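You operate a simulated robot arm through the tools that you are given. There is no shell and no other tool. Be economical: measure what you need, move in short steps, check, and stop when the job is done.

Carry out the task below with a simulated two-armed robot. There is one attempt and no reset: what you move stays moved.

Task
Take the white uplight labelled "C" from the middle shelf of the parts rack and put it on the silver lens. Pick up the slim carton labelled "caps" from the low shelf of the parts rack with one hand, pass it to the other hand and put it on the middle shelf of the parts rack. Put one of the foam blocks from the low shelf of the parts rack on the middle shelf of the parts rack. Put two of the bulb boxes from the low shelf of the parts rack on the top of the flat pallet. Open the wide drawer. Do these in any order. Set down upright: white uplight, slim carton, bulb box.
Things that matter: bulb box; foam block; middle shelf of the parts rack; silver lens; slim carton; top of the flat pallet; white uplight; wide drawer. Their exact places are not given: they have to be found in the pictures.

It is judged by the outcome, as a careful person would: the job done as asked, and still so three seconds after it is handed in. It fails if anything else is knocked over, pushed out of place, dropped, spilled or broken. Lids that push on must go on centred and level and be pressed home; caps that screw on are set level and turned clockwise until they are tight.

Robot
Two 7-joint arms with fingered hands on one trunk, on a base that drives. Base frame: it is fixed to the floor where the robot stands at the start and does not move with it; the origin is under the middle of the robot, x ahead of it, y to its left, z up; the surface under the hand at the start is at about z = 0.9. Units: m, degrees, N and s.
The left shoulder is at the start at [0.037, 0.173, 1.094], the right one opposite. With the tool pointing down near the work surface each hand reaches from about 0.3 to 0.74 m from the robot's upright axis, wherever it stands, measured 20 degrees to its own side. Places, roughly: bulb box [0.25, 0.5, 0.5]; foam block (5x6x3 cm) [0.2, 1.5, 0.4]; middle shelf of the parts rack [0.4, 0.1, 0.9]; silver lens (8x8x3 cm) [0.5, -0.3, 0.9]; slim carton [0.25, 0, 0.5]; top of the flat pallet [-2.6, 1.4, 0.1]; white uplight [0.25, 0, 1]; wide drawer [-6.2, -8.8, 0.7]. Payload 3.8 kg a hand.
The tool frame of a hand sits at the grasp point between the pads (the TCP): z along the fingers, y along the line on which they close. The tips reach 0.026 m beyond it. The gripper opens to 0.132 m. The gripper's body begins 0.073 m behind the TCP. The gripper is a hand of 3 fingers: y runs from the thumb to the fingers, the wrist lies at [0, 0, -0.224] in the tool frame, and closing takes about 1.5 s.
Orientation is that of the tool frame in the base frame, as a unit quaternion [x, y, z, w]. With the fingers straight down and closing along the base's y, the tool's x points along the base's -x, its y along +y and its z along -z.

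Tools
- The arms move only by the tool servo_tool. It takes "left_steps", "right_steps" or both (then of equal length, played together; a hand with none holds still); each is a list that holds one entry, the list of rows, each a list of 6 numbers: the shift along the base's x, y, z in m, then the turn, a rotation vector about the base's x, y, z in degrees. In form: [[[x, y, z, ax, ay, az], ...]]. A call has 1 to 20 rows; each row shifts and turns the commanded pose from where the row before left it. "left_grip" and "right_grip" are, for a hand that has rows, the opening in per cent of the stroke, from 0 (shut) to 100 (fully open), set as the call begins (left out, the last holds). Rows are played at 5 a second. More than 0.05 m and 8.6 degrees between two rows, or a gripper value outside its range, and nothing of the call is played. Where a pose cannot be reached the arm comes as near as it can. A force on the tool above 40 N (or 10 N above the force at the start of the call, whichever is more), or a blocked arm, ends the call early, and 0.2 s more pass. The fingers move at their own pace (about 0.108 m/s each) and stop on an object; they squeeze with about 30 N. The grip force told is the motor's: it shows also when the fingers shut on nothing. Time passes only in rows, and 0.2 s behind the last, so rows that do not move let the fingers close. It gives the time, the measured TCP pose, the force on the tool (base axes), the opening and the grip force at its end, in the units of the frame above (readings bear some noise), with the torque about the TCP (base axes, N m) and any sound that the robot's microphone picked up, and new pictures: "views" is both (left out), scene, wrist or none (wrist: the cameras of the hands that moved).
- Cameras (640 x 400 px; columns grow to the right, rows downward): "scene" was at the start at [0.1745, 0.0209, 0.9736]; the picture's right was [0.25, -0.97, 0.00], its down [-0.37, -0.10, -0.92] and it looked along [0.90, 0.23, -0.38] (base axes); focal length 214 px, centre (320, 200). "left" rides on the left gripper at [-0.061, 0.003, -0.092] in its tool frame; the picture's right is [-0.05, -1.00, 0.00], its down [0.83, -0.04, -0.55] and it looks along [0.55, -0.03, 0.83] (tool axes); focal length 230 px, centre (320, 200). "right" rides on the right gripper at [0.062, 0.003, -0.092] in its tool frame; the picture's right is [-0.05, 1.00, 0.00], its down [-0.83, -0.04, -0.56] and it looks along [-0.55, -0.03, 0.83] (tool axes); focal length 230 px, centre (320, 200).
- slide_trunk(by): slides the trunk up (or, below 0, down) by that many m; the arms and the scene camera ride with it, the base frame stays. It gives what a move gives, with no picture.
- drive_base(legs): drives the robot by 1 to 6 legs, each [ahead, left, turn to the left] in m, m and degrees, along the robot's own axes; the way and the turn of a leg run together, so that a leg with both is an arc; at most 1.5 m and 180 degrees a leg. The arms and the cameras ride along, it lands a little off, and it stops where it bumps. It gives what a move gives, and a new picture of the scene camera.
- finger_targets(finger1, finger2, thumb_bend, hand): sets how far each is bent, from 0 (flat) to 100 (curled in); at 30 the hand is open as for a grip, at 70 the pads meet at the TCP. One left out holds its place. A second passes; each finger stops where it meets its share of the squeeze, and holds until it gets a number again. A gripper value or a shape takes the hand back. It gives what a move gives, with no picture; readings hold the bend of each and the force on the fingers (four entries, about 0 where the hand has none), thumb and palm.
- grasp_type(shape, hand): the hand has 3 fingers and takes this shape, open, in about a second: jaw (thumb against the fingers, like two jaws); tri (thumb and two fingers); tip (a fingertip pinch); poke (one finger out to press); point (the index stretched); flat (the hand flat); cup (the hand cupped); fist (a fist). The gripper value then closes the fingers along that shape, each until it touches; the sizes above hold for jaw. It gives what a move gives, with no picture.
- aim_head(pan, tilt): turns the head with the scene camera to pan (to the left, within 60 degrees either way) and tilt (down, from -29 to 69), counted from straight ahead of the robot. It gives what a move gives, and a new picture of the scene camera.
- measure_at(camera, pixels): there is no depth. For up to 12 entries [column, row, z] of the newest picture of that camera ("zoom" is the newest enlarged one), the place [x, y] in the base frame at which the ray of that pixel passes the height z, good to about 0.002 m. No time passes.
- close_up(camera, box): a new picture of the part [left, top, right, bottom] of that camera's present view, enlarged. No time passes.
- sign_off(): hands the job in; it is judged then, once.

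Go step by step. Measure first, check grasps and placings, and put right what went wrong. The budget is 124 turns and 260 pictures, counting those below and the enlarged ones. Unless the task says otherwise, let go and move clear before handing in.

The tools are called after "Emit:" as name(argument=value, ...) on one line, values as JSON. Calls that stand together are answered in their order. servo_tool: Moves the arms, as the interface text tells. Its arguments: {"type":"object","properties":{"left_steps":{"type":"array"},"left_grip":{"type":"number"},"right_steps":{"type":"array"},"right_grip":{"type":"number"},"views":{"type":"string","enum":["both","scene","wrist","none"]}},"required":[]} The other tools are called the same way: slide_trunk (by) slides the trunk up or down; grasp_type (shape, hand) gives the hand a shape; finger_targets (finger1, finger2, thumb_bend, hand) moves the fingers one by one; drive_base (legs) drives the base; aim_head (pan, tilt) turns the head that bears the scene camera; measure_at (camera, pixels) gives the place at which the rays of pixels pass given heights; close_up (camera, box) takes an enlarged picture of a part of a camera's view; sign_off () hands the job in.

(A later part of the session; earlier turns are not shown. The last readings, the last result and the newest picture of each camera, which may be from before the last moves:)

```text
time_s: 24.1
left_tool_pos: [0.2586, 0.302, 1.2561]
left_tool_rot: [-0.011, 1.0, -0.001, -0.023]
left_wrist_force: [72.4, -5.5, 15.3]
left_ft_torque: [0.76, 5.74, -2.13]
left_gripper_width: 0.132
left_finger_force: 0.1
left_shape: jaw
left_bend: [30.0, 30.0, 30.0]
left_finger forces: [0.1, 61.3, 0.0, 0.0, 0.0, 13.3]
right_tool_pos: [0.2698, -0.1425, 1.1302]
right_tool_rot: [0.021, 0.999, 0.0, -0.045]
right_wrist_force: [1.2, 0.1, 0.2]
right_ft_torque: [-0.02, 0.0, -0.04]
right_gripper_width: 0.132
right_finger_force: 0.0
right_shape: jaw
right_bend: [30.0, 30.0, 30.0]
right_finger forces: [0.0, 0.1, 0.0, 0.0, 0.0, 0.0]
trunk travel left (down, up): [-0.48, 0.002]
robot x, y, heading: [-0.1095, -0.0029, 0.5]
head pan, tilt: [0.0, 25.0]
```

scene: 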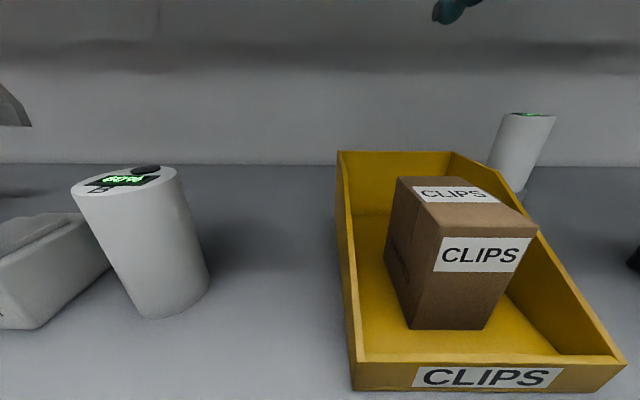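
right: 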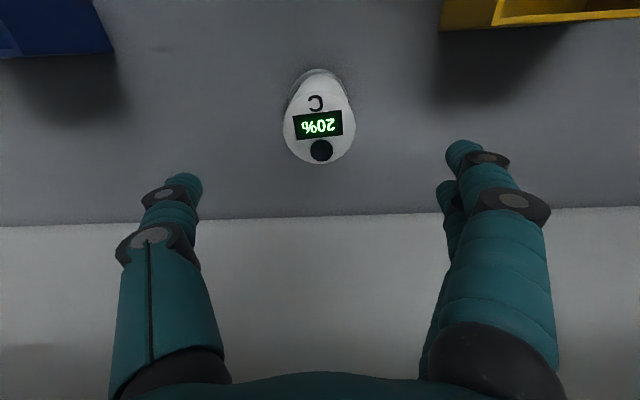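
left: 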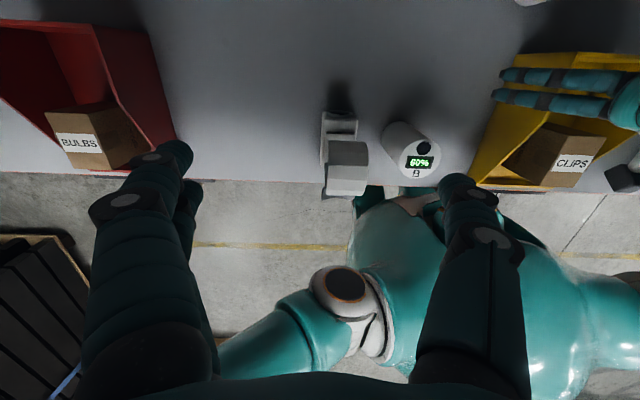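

The left hand got blocked (73 N in x). Look up-left to see on what.

Emit:
aim_head(pan=40, tilt=-20)

Emit:
servo_tool(left_steps=[[[0.02, 0, 0, 0, 0, 0], [0.03, 0, 0, 0, 0, 0]]], views="both")

```text
time_s: 25.2
left_tool_pos: [0.2586, 0.3013, 1.2563]
left_tool_rot: [-0.01, 1.0, -0.002, -0.023]
left_wrist_force: [71.0, -5.9, 13.3]
left_ft_torque: [0.75, 5.61, -2.06]
left_gripper_width: 0.1319
left_finger_force: 0.1
left_shape: jaw
left_bend: [30.0, 30.0, 30.0]
left_finger forces: [0.0, 59.9, 0.0, 0.0, 0.0, 12.5]
right_tool_pos: [0.2687, -0.1415, 1.1308]
right_tool_rot: [0.022, 0.999, 0.0, -0.044]
right_wrist_force: [0.1, 0.7, -0.3]
right_ft_torque: [0.04, 0.03, 0.03]
right_gripper_width: 0.1319
right_finger_force: 0.0
right_shape: jaw
right_bend: [30.0, 30.0, 30.0]
right_finger forces: [0.0, 0.0, 0.1, 0.0, 0.0, 0.0]
trunk travel left (down, up): [-0.48, 0.002]
robot x, y, heading: [-0.1099, -0.0014, 0.2]
head pan, tilt: [40.0, -20.0]
```

scene: 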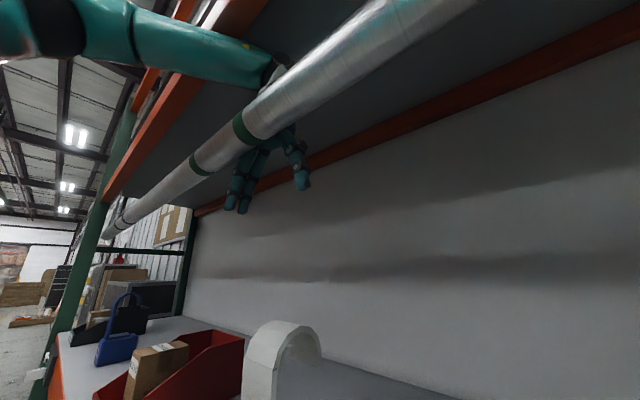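

```text
time_s: 26.1
left_tool_pos: [0.2937, 0.3012, 1.2635]
left_tool_rot: [-0.013, 1.0, 0.003, -0.022]
left_wrist_force: [-0.8, -0.7, -0.6]
left_ft_torque: [0.04, 0.02, 0.01]
left_gripper_width: 0.1318
left_finger_force: 0.0
left_shape: jaw
left_bend: [30.0, 30.0, 30.0]
left_finger forces: [0.0, 0.0, 0.1, 0.0, 0.0, 0.1]
right_tool_pos: [0.267, -0.1433, 1.129]
right_tool_rot: [0.03, 0.998, 0.001, -0.054]
right_wrist_force: [-0.5, -0.3, 0.4]
right_ft_torque: [0.05, -0.03, 0.01]
right_gripper_width: 0.1319
right_finger_force: 0.1
right_shape: jaw
right_bend: [30.0, 30.0, 30.0]
right_finger forces: [0.1, 0.1, 0.1, 0.0, 0.0, 0.0]
trunk travel left (down, up): [-0.48, 0.002]
robot x, y, heading: [-0.1077, 0.0021, 0.7]
head pan, tilt: [40.0, -20.0]
stopped in row 2 (left hand): the arm was blocked; the commanded pose is now the measured one
```

scene: 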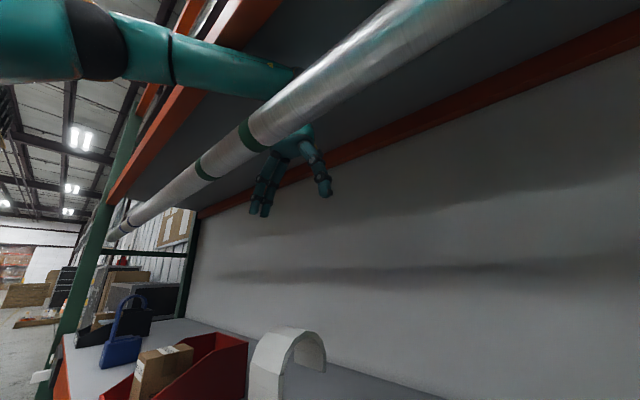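
left: 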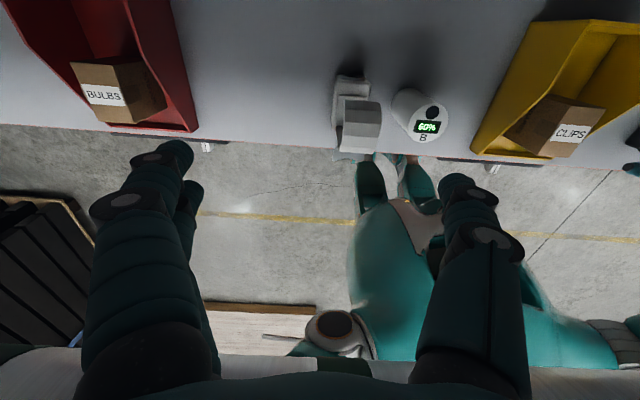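

The left forearm lies above a pipe that runs along the rack front, with the hand hanging behind it and the wrist near the upper shelf. I need the pipe's x–z position; triangulate from both cameras.

Emit:
close_up(camera="left", box=[160, 260, 640, 400])

Emit:
close_up(camera="scene", box=[100, 0, 500, 250])

Emit:
aim_head(pan=-10, tilt=-29)

```text
1.33 times, centred on (400, 330) of left
```

zoom: 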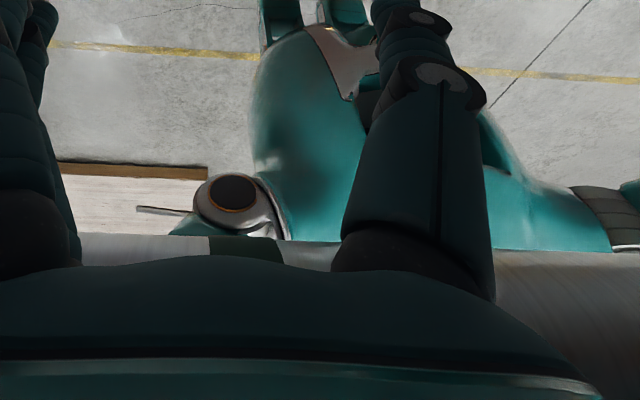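

```text
1.60 times, centred on (300, 125) of scene
```

zoom: 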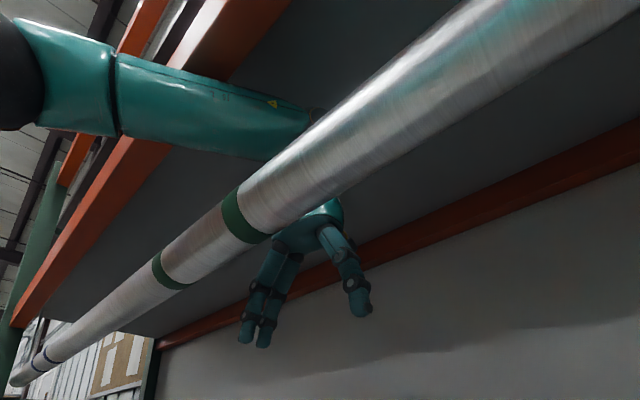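

```text
time_s: 27.2
left_tool_pos: [0.2933, 0.3006, 1.2642]
left_tool_rot: [-0.01, 1.0, 0.0, -0.019]
left_wrist_force: [0.2, -0.1, -0.6]
left_ft_torque: [0.01, 0.04, -0.02]
left_gripper_width: 0.1319
left_finger_force: 0.0
left_shape: jaw
left_bend: [30.0, 30.0, 30.0]
left_finger forces: [0.0, 0.0, 0.0, 0.1, 0.1, 0.1]
right_tool_pos: [0.2668, -0.1433, 1.1294]
right_tool_rot: [0.034, 0.998, 0.002, -0.054]
right_wrist_force: [-0.2, -0.8, 0.4]
right_ft_torque: [0.03, -0.01, -0.01]
right_gripper_width: 0.1318
right_finger_force: 0.0
right_shape: jaw
right_bend: [30.0, 30.0, 30.0]
right_finger forces: [0.0, 0.1, 0.1, 0.0, 0.0, 0.0]
trunk travel left (down, up): [-0.48, 0.002]
robot x, y, heading: [-0.1134, 0.0002, 0.7]
head pan, tilt: [-10.0, -28.6]
```

scene: 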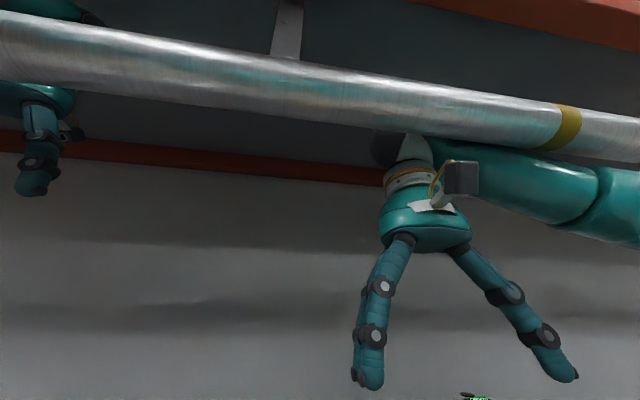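

Emit:
measure_at(camera="scene", pixels=[[200, 41, 1.3], [200, 41, 1.4], [200, 112, 1.3], [200, 112, 1.2], [500, 91, 1.3], [500, 144, 1.3], [290, 10, 1.4], [290, 10, 1.5]])

Emit:
measure_at(camera="left", pixels=[[580, 367, 1.3], [580, 367, 1.25], [580, 367, 1.2], [240, 353, 1.25]])

```text
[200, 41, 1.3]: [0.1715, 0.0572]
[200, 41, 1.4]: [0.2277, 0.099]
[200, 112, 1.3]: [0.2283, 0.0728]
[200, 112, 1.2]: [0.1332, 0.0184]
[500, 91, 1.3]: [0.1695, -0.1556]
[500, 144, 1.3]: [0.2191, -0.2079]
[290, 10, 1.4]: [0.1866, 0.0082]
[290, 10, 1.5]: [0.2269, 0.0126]
```

```text
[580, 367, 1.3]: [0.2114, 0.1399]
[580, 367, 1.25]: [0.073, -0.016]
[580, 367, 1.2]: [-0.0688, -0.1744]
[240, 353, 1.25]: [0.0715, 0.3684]
```

The pipe is at about x 0.22, z 1.335 (r≈0.03); the right forearm is under it with the wrist behind it, the left forearm goes over it. I'll first free the right hand by tipping it forward to horizontal while lowering its wrist; watch the black pin spot in halves.

Emit:
aim_head(pan=-45, tilt=5)

Emit:
servo_tool(right_steps=[[[0.045, 0, -0.018, 0, -7.8, 0], [0.044, 0, -0.017, 0, -7.8, 0], [0.031, 0, -0.018, 0, -7.8, 0], [0.023, 0, -0.014, 0, -7.8, 0], [0.022, 0, -0.01, 0, -7.8, 0]]], views="both")

```text
time_s: 28.2
left_tool_pos: [0.2943, 0.3001, 1.2638]
left_tool_rot: [-0.01, 1.0, 0.001, -0.019]
left_wrist_force: [0.2, 0.6, -0.3]
left_ft_torque: [0.0, 0.03, 0.01]
left_gripper_width: 0.1322
left_finger_force: 0.0
left_shape: jaw
left_bend: [30.0, 30.0, 30.0]
left_finger forces: [0.0, 0.1, 0.0, 0.0, 0.0, 0.0]
right_tool_pos: [0.2677, -0.1418, 1.1296]
right_tool_rot: [0.032, 0.998, 0.001, -0.054]
right_wrist_force: [-0.4, -0.5, 0.4]
right_ft_torque: [0.0, -0.01, 0.04]
right_gripper_width: 0.1319
right_finger_force: 0.1
right_shape: jaw
right_bend: [30.0, 30.0, 30.0]
right_finger forces: [0.1, 0.1, 0.1, 0.0, 0.1, 0.0]
trunk travel left (down, up): [-0.48, 0.002]
robot x, y, heading: [-0.1065, 0.0017, 0.5]
head pan, tilt: [-45.0, 5.0]
```

scene: 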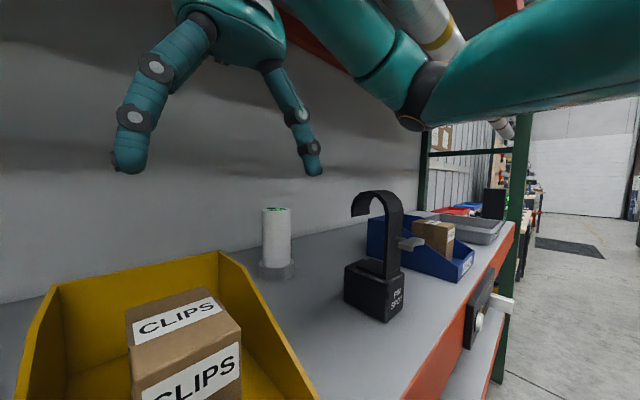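

```text
time_s: 29.4
left_tool_pos: [0.2772, 0.3006, 1.2611]
left_tool_rot: [-0.012, 1.0, 0.005, -0.025]
left_wrist_force: [0.8, -0.5, -0.1]
left_ft_torque: [-0.01, 0.05, -0.01]
left_gripper_width: 0.1319
left_finger_force: 0.1
left_shape: jaw
left_bend: [30.0, 30.0, 30.0]
left_finger forces: [0.0, 0.0, 0.1, 0.0, 0.0, 0.0]
right_tool_pos: [0.4142, -0.1452, 1.0574]
right_tool_rot: [0.022, 0.955, 0.008, 0.297]
right_wrist_force: [0.1, -0.9, -0.5]
right_ft_torque: [0.02, -0.01, 0.02]
right_gripper_width: 0.132
right_finger_force: 0.0
right_shape: jaw
right_bend: [30.0, 30.0, 30.0]
right_finger forces: [0.0, 0.1, 0.0, 0.0, 0.0, 0.1]
trunk travel left (down, up): [-0.48, 0.002]
robot x, y, heading: [-0.1098, 0.0, 0.6]
head pan, tilt: [-45.0, 5.0]
```

scene: 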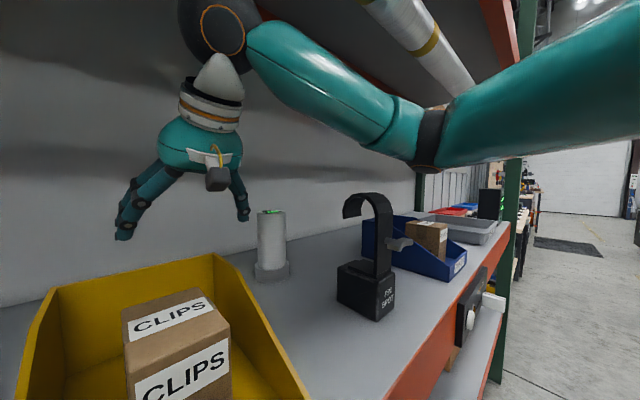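
right: 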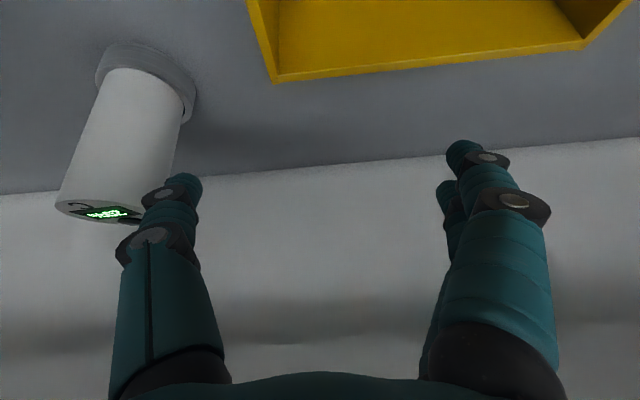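

Clear of the pin spot. Continue tipping to horizontal.

Emit:
servo_tool(right_steps=[[[0.018, 0.005, -0.001, 0, -7.8, 0], [0.014, 0.005, 0.003, 0, -7.8, 0], [0.01, 0.005, 0.008, 0, -7.8, 0], [0.006, 0, 0.012, 0, -7.8, 0], [0.003, 0, 0.017, 0, -7.8, 0], [-0.003, 0, 0.019, 0, -7.8, 0]]], views="scene")

```text
time_s: 30.8
left_tool_pos: [0.2772, 0.3012, 1.2617]
left_tool_rot: [-0.012, 1.0, 0.006, -0.025]
left_wrist_force: [0.5, 0.2, 0.5]
left_ft_torque: [0.0, -0.02, 0.03]
left_gripper_width: 0.1317
left_finger_force: 0.0
left_shape: jaw
left_bend: [30.0, 30.0, 30.0]
left_finger forces: [0.0, 0.0, 0.0, 0.1, 0.0, 0.0]
right_tool_pos: [0.4614, -0.1308, 1.1204]
right_tool_rot: [0.018, 0.755, 0.016, 0.655]
right_wrist_force: [-0.5, -0.2, 0.4]
right_ft_torque: [-0.01, 0.03, -0.02]
right_gripper_width: 0.1318
right_finger_force: 0.1
right_shape: jaw
right_bend: [30.0, 30.0, 30.0]
right_finger forces: [0.1, 0.0, 0.1, 0.0, 0.0, 0.0]
trunk travel left (down, up): [-0.48, 0.002]
robot x, y, heading: [-0.1112, -0.0006, 0.9]
head pan, tilt: [-45.0, 5.0]
```

scene: 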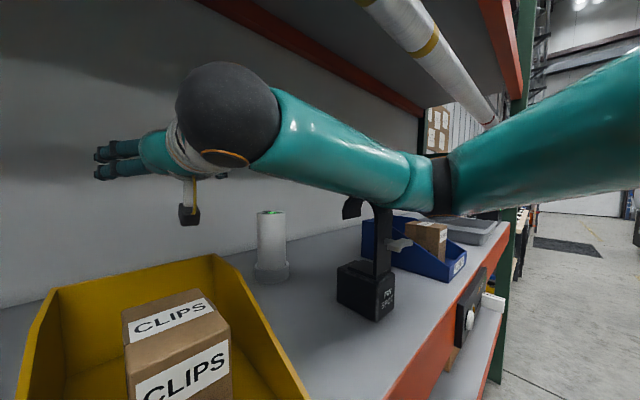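

Right hand is horizontal and free of the pipe. Now tip the left hand forward the same way, keeping its wrist where it is, over the pipe.

Emit:
aim_head(pan=40, tilt=-22)

Emit:
servo_tool(left_steps=[[[0.034, 0, -0.01, 0, -8.4, 0], [0.033, 0, 0.006, 0, -8.4, 0], [0.031, 0, 0.01, 0, -8.4, 0], [0.029, 0, 0.014, 0, -8.4, 0]]], views="both")

```text
time_s: 32.4
left_tool_pos: [0.2752, 0.3014, 1.2609]
left_tool_rot: [-0.012, 1.0, 0.005, -0.025]
left_wrist_force: [0.2, -0.4, -1.6]
left_ft_torque: [0.01, 0.0, 0.02]
left_gripper_width: 0.1319
left_finger_force: 0.1
left_shape: jaw
left_bend: [30.0, 30.0, 30.0]
left_finger forces: [0.0, 0.0, 0.0, 0.1, 0.1, 0.0]
right_tool_pos: [0.4599, -0.1288, 1.1178]
right_tool_rot: [0.017, 0.757, 0.016, 0.653]
right_wrist_force: [-0.1, 0.5, 0.8]
right_ft_torque: [0.0, 0.03, 0.01]
right_gripper_width: 0.1319
right_finger_force: 0.1
right_shape: jaw
right_bend: [30.0, 30.0, 30.0]
right_finger forces: [0.0, 0.0, 0.1, 0.1, 0.0, 0.0]
trunk travel left (down, up): [-0.48, 0.002]
robot x, y, heading: [-0.1112, 0.0026, 0.9]
head pan, tilt: [40.0, -22.0]
```

scene: 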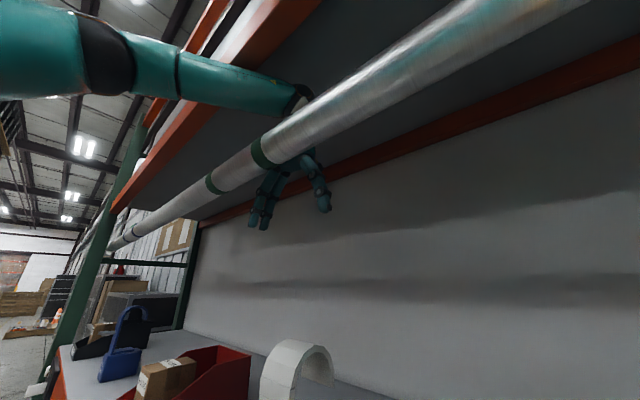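

```text
time_s: 33.4
left_tool_pos: [0.3962, 0.3011, 1.2928]
left_tool_rot: [-0.012, 0.959, -0.003, 0.284]
left_wrist_force: [0.0, -0.3, 0.1]
left_ft_torque: [-0.01, -0.02, -0.01]
left_gripper_width: 0.132
left_finger_force: 0.1
left_shape: jaw
left_bend: [30.0, 30.0, 30.0]
left_finger forces: [0.2, 0.0, 0.0, 0.0, 0.0, 0.0]
right_tool_pos: [0.4537, -0.127, 1.1197]
right_tool_rot: [0.016, 0.757, 0.015, 0.653]
right_wrist_force: [0.1, -0.4, -0.8]
right_ft_torque: [-0.01, 0.0, -0.01]
right_gripper_width: 0.1318
right_finger_force: 0.0
right_shape: jaw
right_bend: [30.0, 30.0, 30.0]
right_finger forces: [0.0, 0.0, 0.1, 0.1, 0.0, 0.0]
trunk travel left (down, up): [-0.48, 0.002]
robot x, y, heading: [-0.1125, -0.0017, 0.4]
head pan, tilt: [40.0, -22.0]
```

scene: 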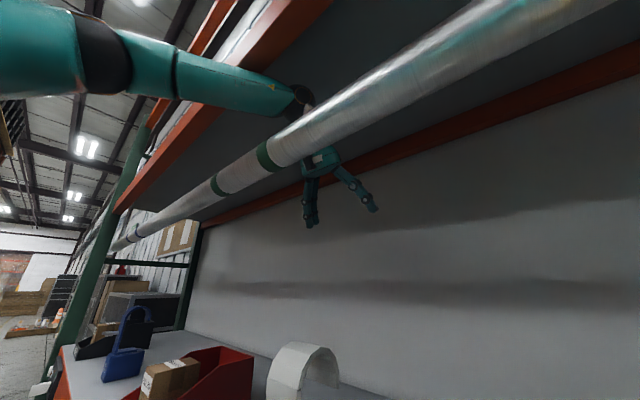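
left: 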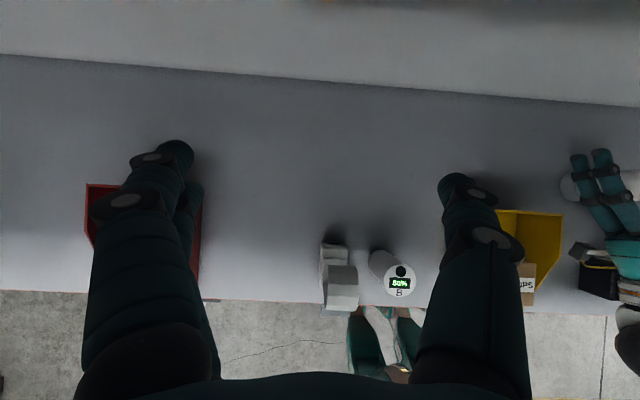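

Progressing freely. Continue tipping.

Emit:
servo_tool(left_steps=[[[0.027, 0, 0.019, 0, -8.4, 0], [0.024, 0, 0.023, 0, -8.4, 0], [0.02, 0, 0.025, 0, -8.4, 0], [0.017, 0, 0.027, 0, -8.4, 0], [0.01, 0, 0.027, 0, -8.4, 0], [0.005, 0, 0.027, 0, -8.4, 0]]], views="scene")

```text
time_s: 34.8
left_tool_pos: [0.4964, 0.2939, 1.4445]
left_tool_rot: [-0.008, 0.747, -0.005, 0.665]
left_wrist_force: [-0.9, -0.2, 0.4]
left_ft_torque: [-0.03, 0.01, 0.01]
left_gripper_width: 0.1317
left_finger_force: 0.0
left_shape: jaw
left_bend: [30.0, 30.0, 30.0]
left_finger forces: [0.0, 0.0, 0.1, 0.0, 0.0, 0.0]
right_tool_pos: [0.4524, -0.1305, 1.1192]
right_tool_rot: [0.017, 0.756, 0.017, 0.654]
right_wrist_force: [0.5, 0.5, 0.4]
right_ft_torque: [0.03, -0.02, 0.01]
right_gripper_width: 0.132
right_finger_force: 0.0
right_shape: jaw
right_bend: [30.0, 30.0, 30.0]
right_finger forces: [0.0, 0.0, 0.0, 0.1, 0.0, 0.1]
trunk travel left (down, up): [-0.48, 0.002]
robot x, y, heading: [-0.1118, -0.0028, 0.8]
head pan, tilt: [40.0, -22.0]
```

scene: 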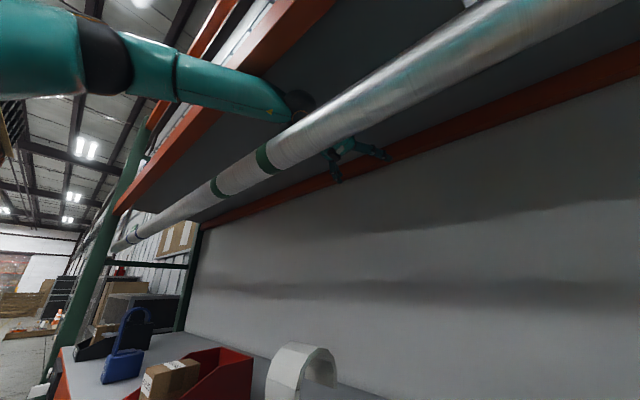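

The left hand is nearly horizontal above the pipe. Measure the upper front beam's lower edge and the pipe before backing out.

Emit:
close_up(camera="scene", box=[100, 0, 420, 200])

Emit:
measure_at(camera="scene", pixels=[[180, 140, 1.45], [180, 140, 1.5], [180, 140, 1.55], [310, 22, 1.5], [310, 22, 1.55], [580, 66, 1.5], [580, 66, 1.6], [400, 75, 1.3], [400, 75, 1.35], [400, 132, 1.3], [68, 350, 0.9], [52, 380, 0.9]])

```text
2.00 times, centred on (260, 100) of scene
```

zoom: 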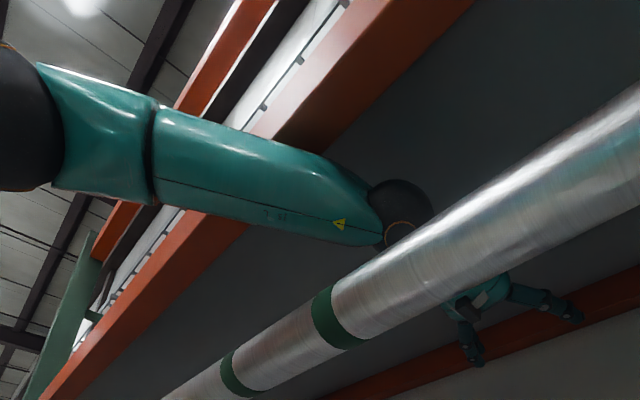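

```text
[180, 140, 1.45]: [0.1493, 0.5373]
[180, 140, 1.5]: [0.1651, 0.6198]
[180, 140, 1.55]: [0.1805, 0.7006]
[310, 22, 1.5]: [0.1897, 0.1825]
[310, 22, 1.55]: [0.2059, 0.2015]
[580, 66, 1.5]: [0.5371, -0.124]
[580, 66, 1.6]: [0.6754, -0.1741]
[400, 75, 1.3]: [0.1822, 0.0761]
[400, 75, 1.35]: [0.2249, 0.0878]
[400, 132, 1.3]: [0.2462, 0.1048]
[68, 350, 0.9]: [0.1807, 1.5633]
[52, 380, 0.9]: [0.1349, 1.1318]
```

Beam bottom ≈1.55, pipe top ≈1.365: the hand (≈1.41–1.53) fits if lowered 2 cm. Lower and back out a short way.

Emit:
servo_tool(left_steps=[[[0, 0, -0.02, 0, 0, 0]]], views="none")

Emit:
drive_base(legs=[[-0.1, 0, 0]])

```text
time_s: 35.2
left_tool_pos: [0.4974, 0.2943, 1.4235]
left_tool_rot: [-0.008, 0.747, -0.006, 0.664]
left_wrist_force: [-0.9, 0.4, -0.3]
left_ft_torque: [0.02, 0.01, -0.01]
left_gripper_width: 0.1319
left_finger_force: 0.1
left_shape: jaw
left_bend: [30.0, 30.0, 30.0]
left_finger forces: [0.0, 0.1, 0.0, 0.0, 0.0, 0.0]
right_tool_pos: [0.4511, -0.1316, 1.119]
right_tool_rot: [0.017, 0.755, 0.017, 0.655]
right_wrist_force: [-0.8, -0.1, -0.9]
right_ft_torque: [-0.01, -0.03, -0.01]
right_gripper_width: 0.1319
right_finger_force: 0.1
right_shape: jaw
right_bend: [30.0, 30.0, 30.0]
right_finger forces: [0.0, 0.0, 0.0, 0.0, 0.0, 0.1]
trunk travel left (down, up): [-0.48, 0.002]
robot x, y, heading: [-0.1084, 0.0026, 0.5]
head pan, tilt: [40.0, -22.0]
```

```text
time_s: 36.4
left_tool_pos: [0.398, 0.2949, 1.4228]
left_tool_rot: [-0.008, 0.748, -0.005, 0.664]
left_wrist_force: [0.6, 0.1, 0.0]
left_ft_torque: [0.01, 0.01, -0.03]
left_gripper_width: 0.1321
left_finger_force: 0.1
left_shape: jaw
left_bend: [30.0, 30.0, 30.0]
left_finger forces: [0.0, 0.0, 0.0, 0.0, 0.0, 0.0]
right_tool_pos: [0.3517, -0.1321, 1.1189]
right_tool_rot: [0.016, 0.756, 0.018, 0.654]
right_wrist_force: [-0.3, 0.2, 1.1]
right_ft_torque: [-0.04, 0.0, -0.01]
right_gripper_width: 0.1318
right_finger_force: 0.1
right_shape: jaw
right_bend: [30.0, 30.0, 30.0]
right_finger forces: [0.1, 0.0, 0.0, 0.0, 0.0, 0.0]
trunk travel left (down, up): [-0.48, 0.002]
robot x, y, heading: [-0.2094, -0.0035, 0.6]
head pan, tilt: [40.0, -22.0]
```

scene: 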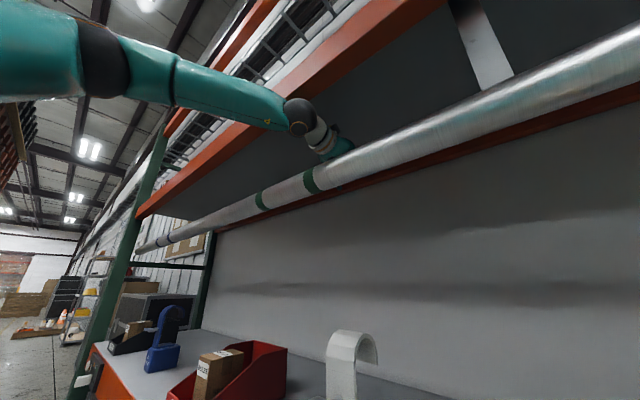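

Both free. Raise the right hand a bit over the CLIPS carton, then keep backing.

Emit:
servo_tool(right_steps=[[[0, 0, 0.03, 0, 0, 0], [0, 0, 0.03, 0, 0, 0]]], views="none")

Emit:
drive_base(legs=[[-0.12, 0, 0]])

```text
time_s: 37.0
left_tool_pos: [0.3965, 0.294, 1.4252]
left_tool_rot: [-0.008, 0.747, -0.005, 0.665]
left_wrist_force: [-0.2, 0.4, -0.4]
left_ft_torque: [0.01, 0.04, -0.01]
left_gripper_width: 0.1319
left_finger_force: 0.1
left_shape: jaw
left_bend: [30.0, 30.0, 30.0]
left_finger forces: [0.1, 0.1, 0.0, 0.0, 0.1, 0.0]
right_tool_pos: [0.3512, -0.1327, 1.1809]
right_tool_rot: [0.017, 0.756, 0.017, 0.654]
right_wrist_force: [-1.1, 0.4, -0.1]
right_ft_torque: [-0.03, -0.01, 0.04]
right_gripper_width: 0.1319
right_finger_force: 0.1
right_shape: jaw
right_bend: [30.0, 30.0, 30.0]
right_finger forces: [0.0, 0.0, 0.0, 0.1, 0.1, 0.0]
trunk travel left (down, up): [-0.48, 0.002]
robot x, y, heading: [-0.209, 0.0001, 0.4]
head pan, tilt: [40.0, -22.0]
```

```text
time_s: 38.1
left_tool_pos: [0.3113, 0.2956, 1.4265]
left_tool_rot: [-0.01, 0.745, -0.002, 0.667]
left_wrist_force: [-0.1, -0.2, -0.3]
left_ft_torque: [-0.01, 0.02, 0.02]
left_gripper_width: 0.132
left_finger_force: 0.1
left_shape: jaw
left_bend: [30.0, 30.0, 30.0]
left_finger forces: [0.0, 0.0, 0.0, 0.0, 0.0, 0.1]
right_tool_pos: [0.2635, -0.1322, 1.183]
right_tool_rot: [0.018, 0.755, 0.018, 0.656]
right_wrist_force: [0.1, 0.3, 0.7]
right_ft_torque: [-0.01, -0.02, 0.04]
right_gripper_width: 0.1319
right_finger_force: 0.0
right_shape: jaw
right_bend: [30.0, 30.0, 30.0]
right_finger forces: [0.0, 0.0, 0.0, 0.1, 0.1, 0.1]
trunk travel left (down, up): [-0.48, 0.002]
robot x, y, heading: [-0.2995, 0.0006, 0.6]
head pan, tilt: [40.0, -22.0]
stopped in leg 1: the force on the tool passed its limit at 360 N (the readings are from after the stop); the commanded pose is now the measured one
```

scene: 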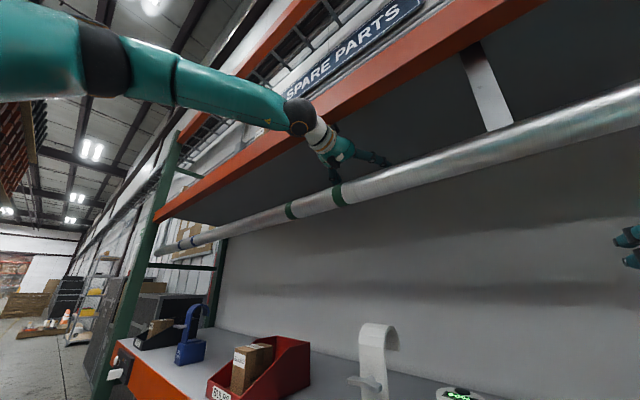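

Contact (brief) with something, likely the wrist camera on top of the left hand meeting the front beam. Look closely.

Emit:
close_up(camera="scene", box=[240, 60, 440, 220])

Emit:
measure_at(camera="scene", pixels=[[300, 140, 1.5], [300, 140, 1.55], [360, 103, 1.5], [360, 103, 1.55], [500, 128, 1.35], [500, 128, 1.4], [500, 158, 1.35], [500, 158, 1.3]])

```text
2.50 times, centred on (340, 140) of scene
```

zoom: 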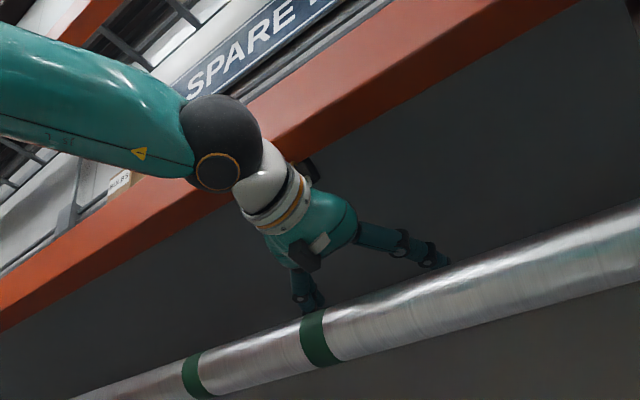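

```text
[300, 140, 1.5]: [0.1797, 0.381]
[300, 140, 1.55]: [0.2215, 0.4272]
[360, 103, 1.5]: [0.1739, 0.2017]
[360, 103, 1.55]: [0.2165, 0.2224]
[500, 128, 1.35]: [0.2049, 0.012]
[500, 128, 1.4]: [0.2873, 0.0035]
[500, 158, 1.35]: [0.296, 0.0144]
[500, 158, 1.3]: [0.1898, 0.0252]
```

The wrist camera on the hand's top hits the front beam (lower edge ≈ x 0.20, z 1.53); pipe top ≈1.367. Move slightly forward, tip the fingers up ~21° so the camera side drops, then back out.

Emit:
servo_tool(left_steps=[[[0.02, 0, 0, 0, 0, 0], [0, 0, 0.005, 0, -7.2, 0], [0, 0, 0.005, 0, -7.2, 0], [0, 0, 0.004, 0, -7.2, 0]]], views="scene")

Emit:
close_up(camera="scene", box=[240, 60, 440, 220])

```text
time_s: 39.1
left_tool_pos: [0.3329, 0.2958, 1.4407]
left_tool_rot: [-0.01, 0.631, -0.004, 0.775]
left_wrist_force: [0.4, -0.2, 0.5]
left_ft_torque: [0.01, -0.03, 0.04]
left_gripper_width: 0.1321
left_finger_force: 0.1
left_shape: jaw
left_bend: [30.0, 30.0, 30.0]
left_finger forces: [0.1, 0.0, 0.1, 0.0, 0.0, 0.1]
left hand out of reach, approached as far as the arm can: row 4
right_tool_pos: [0.2635, -0.1331, 1.1813]
right_tool_rot: [0.017, 0.755, 0.018, 0.656]
right_wrist_force: [-0.8, -0.6, -0.4]
right_ft_torque: [-0.04, -0.01, -0.01]
right_gripper_width: 0.132
right_finger_force: 0.0
right_shape: jaw
right_bend: [30.0, 30.0, 30.0]
right_finger forces: [0.0, 0.1, 0.0, 0.0, 0.1, 0.0]
trunk travel left (down, up): [-0.48, 0.002]
robot x, y, heading: [-0.2966, -0.0033, 0.3]
head pan, tilt: [40.0, -22.0]
```

scene: 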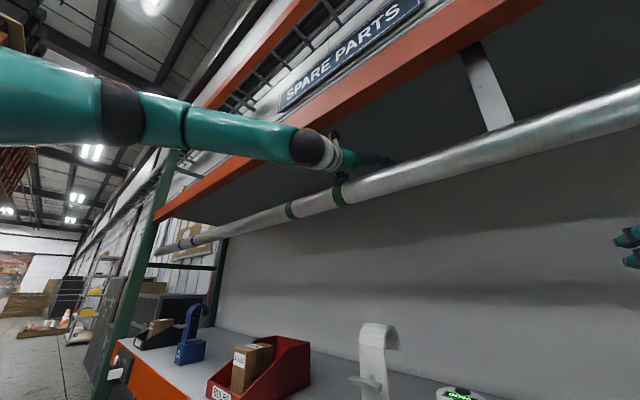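

```text
2.50 times, centred on (340, 140) of scene
```

zoom: 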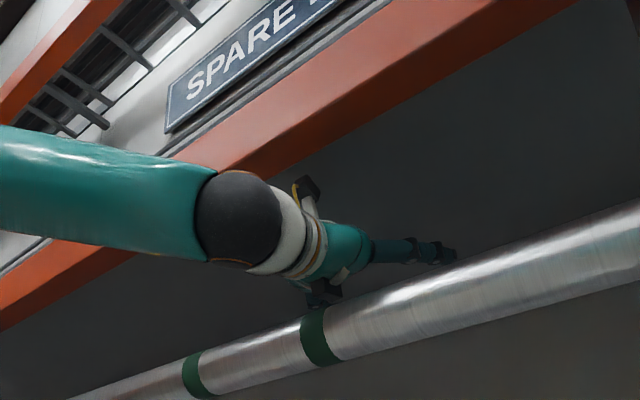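

Emit:
drive_base(legs=[[-0.07, 0, 0]])

Emit:
close_up(camera="scene", box=[280, 80, 480, 220])

```text
time_s: 40.1
left_tool_pos: [0.2627, 0.2949, 1.4385]
left_tool_rot: [-0.009, 0.632, -0.004, 0.775]
left_wrist_force: [-0.3, 0.1, -0.1]
left_ft_torque: [0.06, 0.01, -0.01]
left_gripper_width: 0.1319
left_finger_force: 0.1
left_shape: jaw
left_bend: [30.0, 30.0, 30.0]
left_finger forces: [0.1, 0.1, 0.0, 0.0, 0.1, 0.0]
right_tool_pos: [0.1935, -0.1339, 1.1807]
right_tool_rot: [0.018, 0.755, 0.018, 0.655]
right_wrist_force: [0.4, -0.3, -0.1]
right_ft_torque: [0.0, -0.01, -0.02]
right_gripper_width: 0.1319
right_finger_force: 0.0
right_shape: jaw
right_bend: [30.0, 30.0, 30.0]
right_finger forces: [0.0, 0.0, 0.0, 0.0, 0.0, 0.1]
trunk travel left (down, up): [-0.48, 0.002]
robot x, y, heading: [-0.3679, -0.0014, 0.7]
head pan, tilt: [40.0, -22.0]
```

scene: 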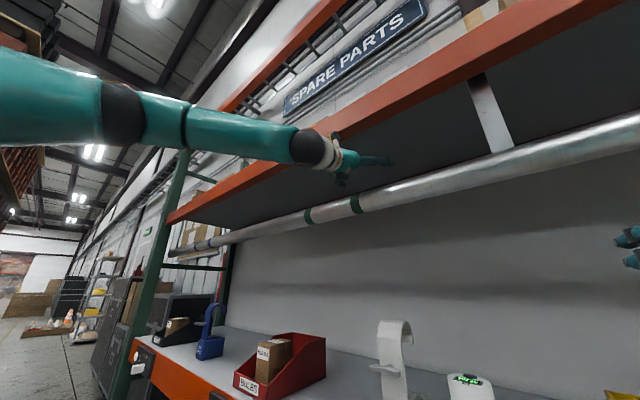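

```text
2.86 times, centred on (380, 150) of scene
```

zoom: 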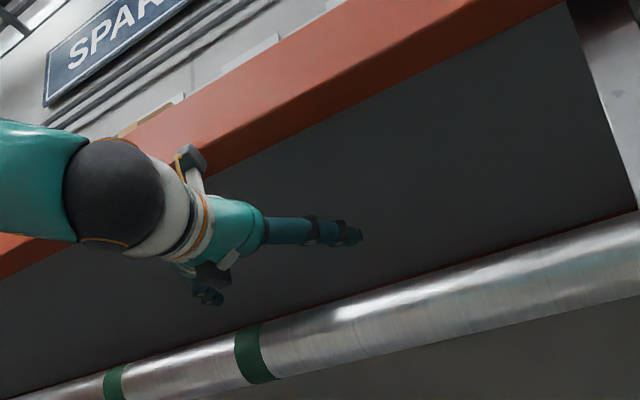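

Passing cleanly. Back out further.

Emit:
drive_base(legs=[[-0.1, 0, 0], [-0.4, 0, 0]])

Emit:
aim_head(pan=0, tilt=25)

```text
time_s: 43.4
left_tool_pos: [-0.2372, 0.2915, 1.4385]
left_tool_rot: [-0.009, 0.632, -0.004, 0.775]
left_wrist_force: [-0.3, 0.2, -0.1]
left_ft_torque: [-0.02, -0.01, -0.02]
left_gripper_width: 0.1317
left_finger_force: 0.1
left_shape: jaw
left_bend: [30.0, 30.0, 30.0]
left_finger forces: [0.1, 0.0, 0.0, 0.0, 0.1, 0.0]
right_tool_pos: [-0.3048, -0.1372, 1.1817]
right_tool_rot: [0.016, 0.755, 0.019, 0.655]
right_wrist_force: [0.0, 0.6, -0.5]
right_ft_torque: [-0.04, 0.02, 0.02]
right_gripper_width: 0.1318
right_finger_force: 0.1
right_shape: jaw
right_bend: [30.0, 30.0, 30.0]
right_finger forces: [0.0, 0.0, 0.0, 0.0, 0.0, 0.0]
trunk travel left (down, up): [-0.48, 0.002]
robot x, y, heading: [-0.8685, -0.0092, 0.5]
head pan, tilt: [40.0, -22.0]
```

scene: 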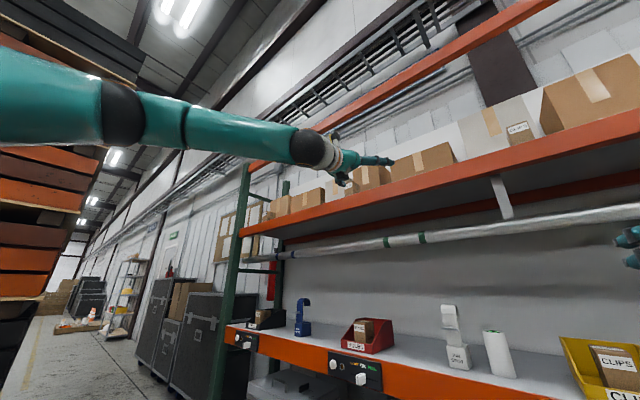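

```text
time_s: 44.5
left_tool_pos: [-0.2359, 0.291, 1.4391]
left_tool_rot: [-0.009, 0.632, -0.003, 0.775]
left_wrist_force: [-0.7, 0.3, -0.1]
left_ft_torque: [-0.01, -0.02, 0.0]
left_gripper_width: 0.1319
left_finger_force: 0.0
left_shape: jaw
left_bend: [30.0, 30.0, 30.0]
left_finger forces: [0.0, 0.1, 0.0, 0.0, 0.0, 0.0]
right_tool_pos: [-0.3062, -0.1366, 1.1817]
right_tool_rot: [0.016, 0.755, 0.019, 0.655]
right_wrist_force: [0.2, -0.5, -0.7]
right_ft_torque: [0.0, 0.02, 0.01]
right_gripper_width: 0.1318
right_finger_force: 0.0
right_shape: jaw
right_bend: [30.0, 30.0, 30.0]
right_finger forces: [0.1, 0.1, 0.0, 0.0, 0.1, 0.0]
trunk travel left (down, up): [-0.48, 0.002]
robot x, y, heading: [-0.8647, -0.0052, 0.6]
head pan, tilt: [0.0, 25.0]
```

scene: 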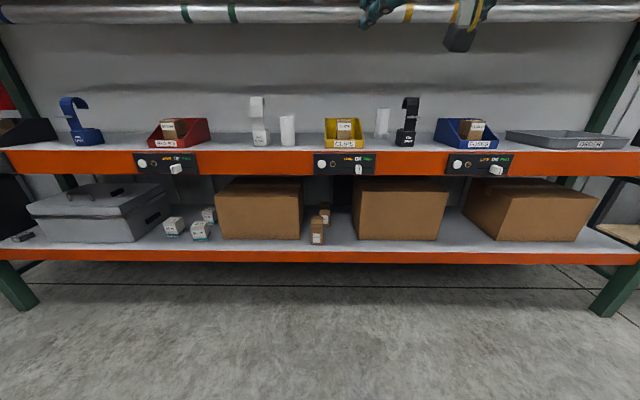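

Now there's a full overview of the rack. Zoom into the lower shelf for the small boxes, slim cartons and foam blocks.

Emit:
close_up(camera="scene", box=[0, 150, 240, 260])

Emit:
close_up(camera="scene", box=[240, 150, 400, 260])

Emit:
aim_head(pan=45, tilt=25)

```text
2.67 times, centred on (120, 205) of scene
```

zoom: 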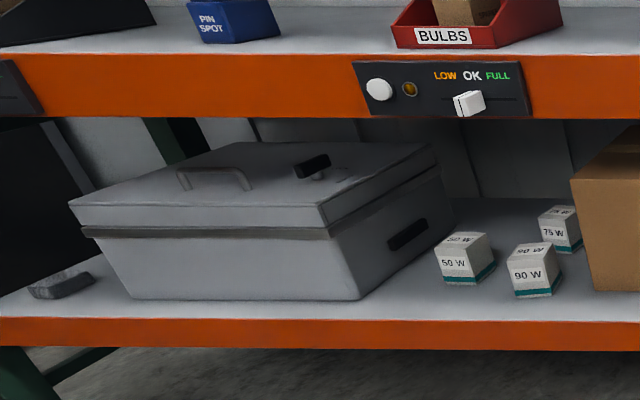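

```text
3.64 times, centred on (320, 205) of scene
```

zoom: 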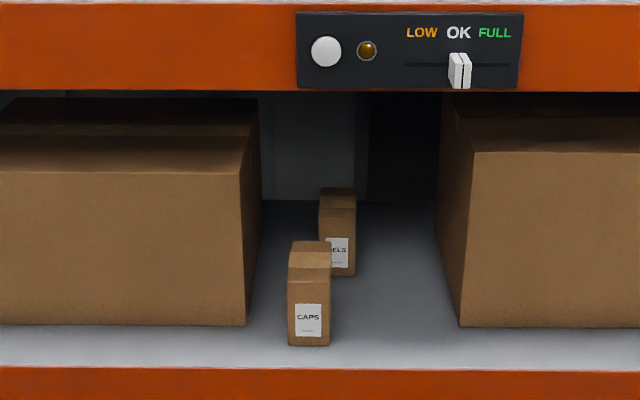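

```text
time_s: 45.6
left_tool_pos: [-0.2369, 0.2899, 1.438]
left_tool_rot: [-0.009, 0.632, -0.003, 0.775]
left_wrist_force: [-0.3, -0.6, 1.4]
left_ft_torque: [0.0, -0.01, -0.01]
left_gripper_width: 0.1317
left_finger_force: 0.1
left_shape: jaw
left_bend: [30.0, 30.0, 30.0]
left_finger forces: [0.0, 0.0, 0.0, 0.0, 0.1, 0.0]
right_tool_pos: [-0.3048, -0.1376, 1.1819]
right_tool_rot: [0.016, 0.755, 0.019, 0.656]
right_wrist_force: [0.9, -0.8, -0.5]
right_ft_torque: [0.02, 0.0, -0.03]
right_gripper_width: 0.1319
right_finger_force: 0.1
right_shape: jaw
right_bend: [30.0, 30.0, 30.0]
right_finger forces: [0.0, 0.0, 0.0, 0.0, 0.0, 0.1]
trunk travel left (down, up): [-0.48, 0.002]
robot x, y, heading: [-0.8663, -0.0109, 0.9]
head pan, tilt: [45.0, 25.0]
```

scene: 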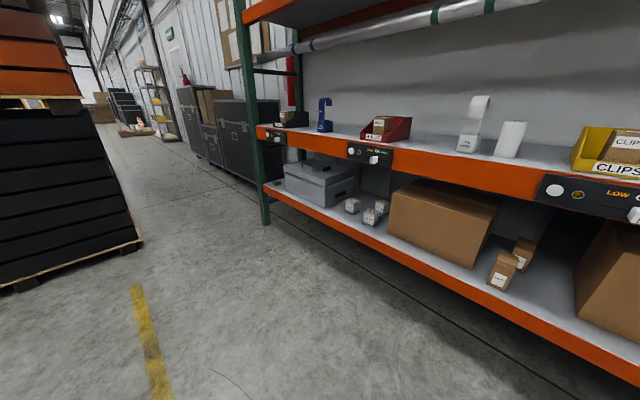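

CAPS is the front slim carton (zoom (308,295)); bulb boxes 50/90/75 W are by the grey case; foam (dark) lies left of the case. Re-aim ahead and measure, lowering the trunk meanwhile.

Emit:
slide_trunk(by=-0.3)

Emit:
aim_head(pan=0, tilt=25)

Emit:
close_up(camera="scene", box=[220, 100, 420, 225])

```text
time_s: 48.6
left_tool_pos: [-0.2364, 0.2918, 1.1397]
left_tool_rot: [-0.01, 0.632, -0.002, 0.775]
left_wrist_force: [-0.4, -0.3, 0.4]
left_ft_torque: [-0.01, 0.01, -0.02]
left_gripper_width: 0.1321
left_finger_force: 0.0
left_shape: jaw
left_bend: [30.0, 30.0, 30.0]
left_finger forces: [0.0, 0.0, 0.0, 0.0, 0.1, 0.0]
right_tool_pos: [-0.2982, -0.1374, 0.8665]
right_tool_rot: [0.017, 0.765, 0.018, 0.644]
right_wrist_force: [0.3, -0.9, -0.1]
right_ft_torque: [0.0, 0.02, 0.0]
right_gripper_width: 0.132
right_finger_force: 0.0
right_shape: jaw
right_bend: [30.0, 30.0, 30.0]
right_finger forces: [0.1, 0.0, 0.1, 0.1, 0.0, 0.0]
trunk travel left (down, up): [-0.18, 0.302]
robot x, y, heading: [-0.8639, -0.0038, 0.4]
head pan, tilt: [45.0, 25.0]
```

```text
time_s: 49.8
left_tool_pos: [-0.2352, 0.2903, 1.1383]
left_tool_rot: [-0.01, 0.632, -0.003, 0.775]
left_wrist_force: [0.3, -0.7, 0.0]
left_ft_torque: [-0.01, -0.03, -0.02]
left_gripper_width: 0.1318
left_finger_force: 0.0
left_shape: jaw
left_bend: [30.0, 30.0, 30.0]
left_finger forces: [0.1, 0.0, 0.0, 0.0, 0.1, 0.0]
right_tool_pos: [-0.298, -0.1372, 0.8657]
right_tool_rot: [0.016, 0.765, 0.019, 0.644]
right_wrist_force: [0.1, 0.3, 0.3]
right_ft_torque: [-0.03, 0.01, -0.01]
right_gripper_width: 0.1318
right_finger_force: 0.2
right_shape: jaw
right_bend: [30.0, 30.0, 30.0]
right_finger forces: [0.1, 0.0, 0.1, 0.0, 0.0, 0.1]
trunk travel left (down, up): [-0.18, 0.302]
robot x, y, heading: [-0.865, -0.0071, 0.8]
head pan, tilt: [0.0, 25.0]
```

scene: 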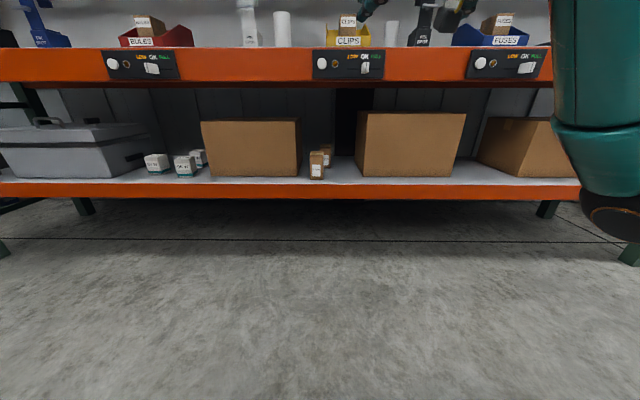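

```text
3.20 times, centred on (320, 162) of scene
```

zoom: 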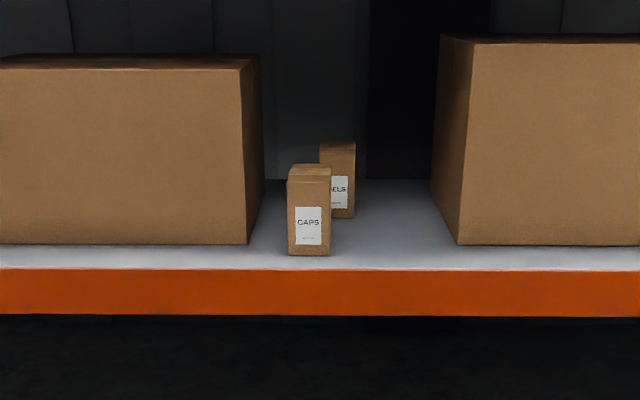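

Emit:
measure_at(camera="scene", pixels=[[320, 47, 0.9], [320, 183, 0.45], [320, 183, 0.42], [320, 183, 0.4], [320, 198, 0.35], [320, 82, 0.8], [316.6, 179, 0.42], [310, 179, 0.42], [323.4, 179, 0.42], [316.6, 155, 0.5], [316.6, 155, 0.53], [316.6, 155, 0.55]])

Emit:
measure_at(camera="zoom", pixels=[[249, 244, 0.42], [458, 245, 0.42], [309, 165, 0.53], [309, 178, 0.53], [331, 218, 0.42], [355, 218, 0.42]])

```text
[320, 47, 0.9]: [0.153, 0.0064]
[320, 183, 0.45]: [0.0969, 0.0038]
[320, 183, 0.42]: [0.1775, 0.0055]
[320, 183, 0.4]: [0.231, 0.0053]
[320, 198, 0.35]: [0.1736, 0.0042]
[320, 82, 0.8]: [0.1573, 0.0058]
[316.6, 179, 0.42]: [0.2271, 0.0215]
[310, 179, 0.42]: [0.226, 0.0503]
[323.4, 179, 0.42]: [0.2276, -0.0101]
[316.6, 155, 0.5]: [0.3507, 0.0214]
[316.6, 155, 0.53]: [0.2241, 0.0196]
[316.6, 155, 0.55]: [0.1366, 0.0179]
```

```text
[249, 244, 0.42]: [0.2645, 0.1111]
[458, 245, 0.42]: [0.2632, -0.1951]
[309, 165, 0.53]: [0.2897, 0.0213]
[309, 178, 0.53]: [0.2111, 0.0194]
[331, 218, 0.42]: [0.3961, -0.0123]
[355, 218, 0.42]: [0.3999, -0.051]
```

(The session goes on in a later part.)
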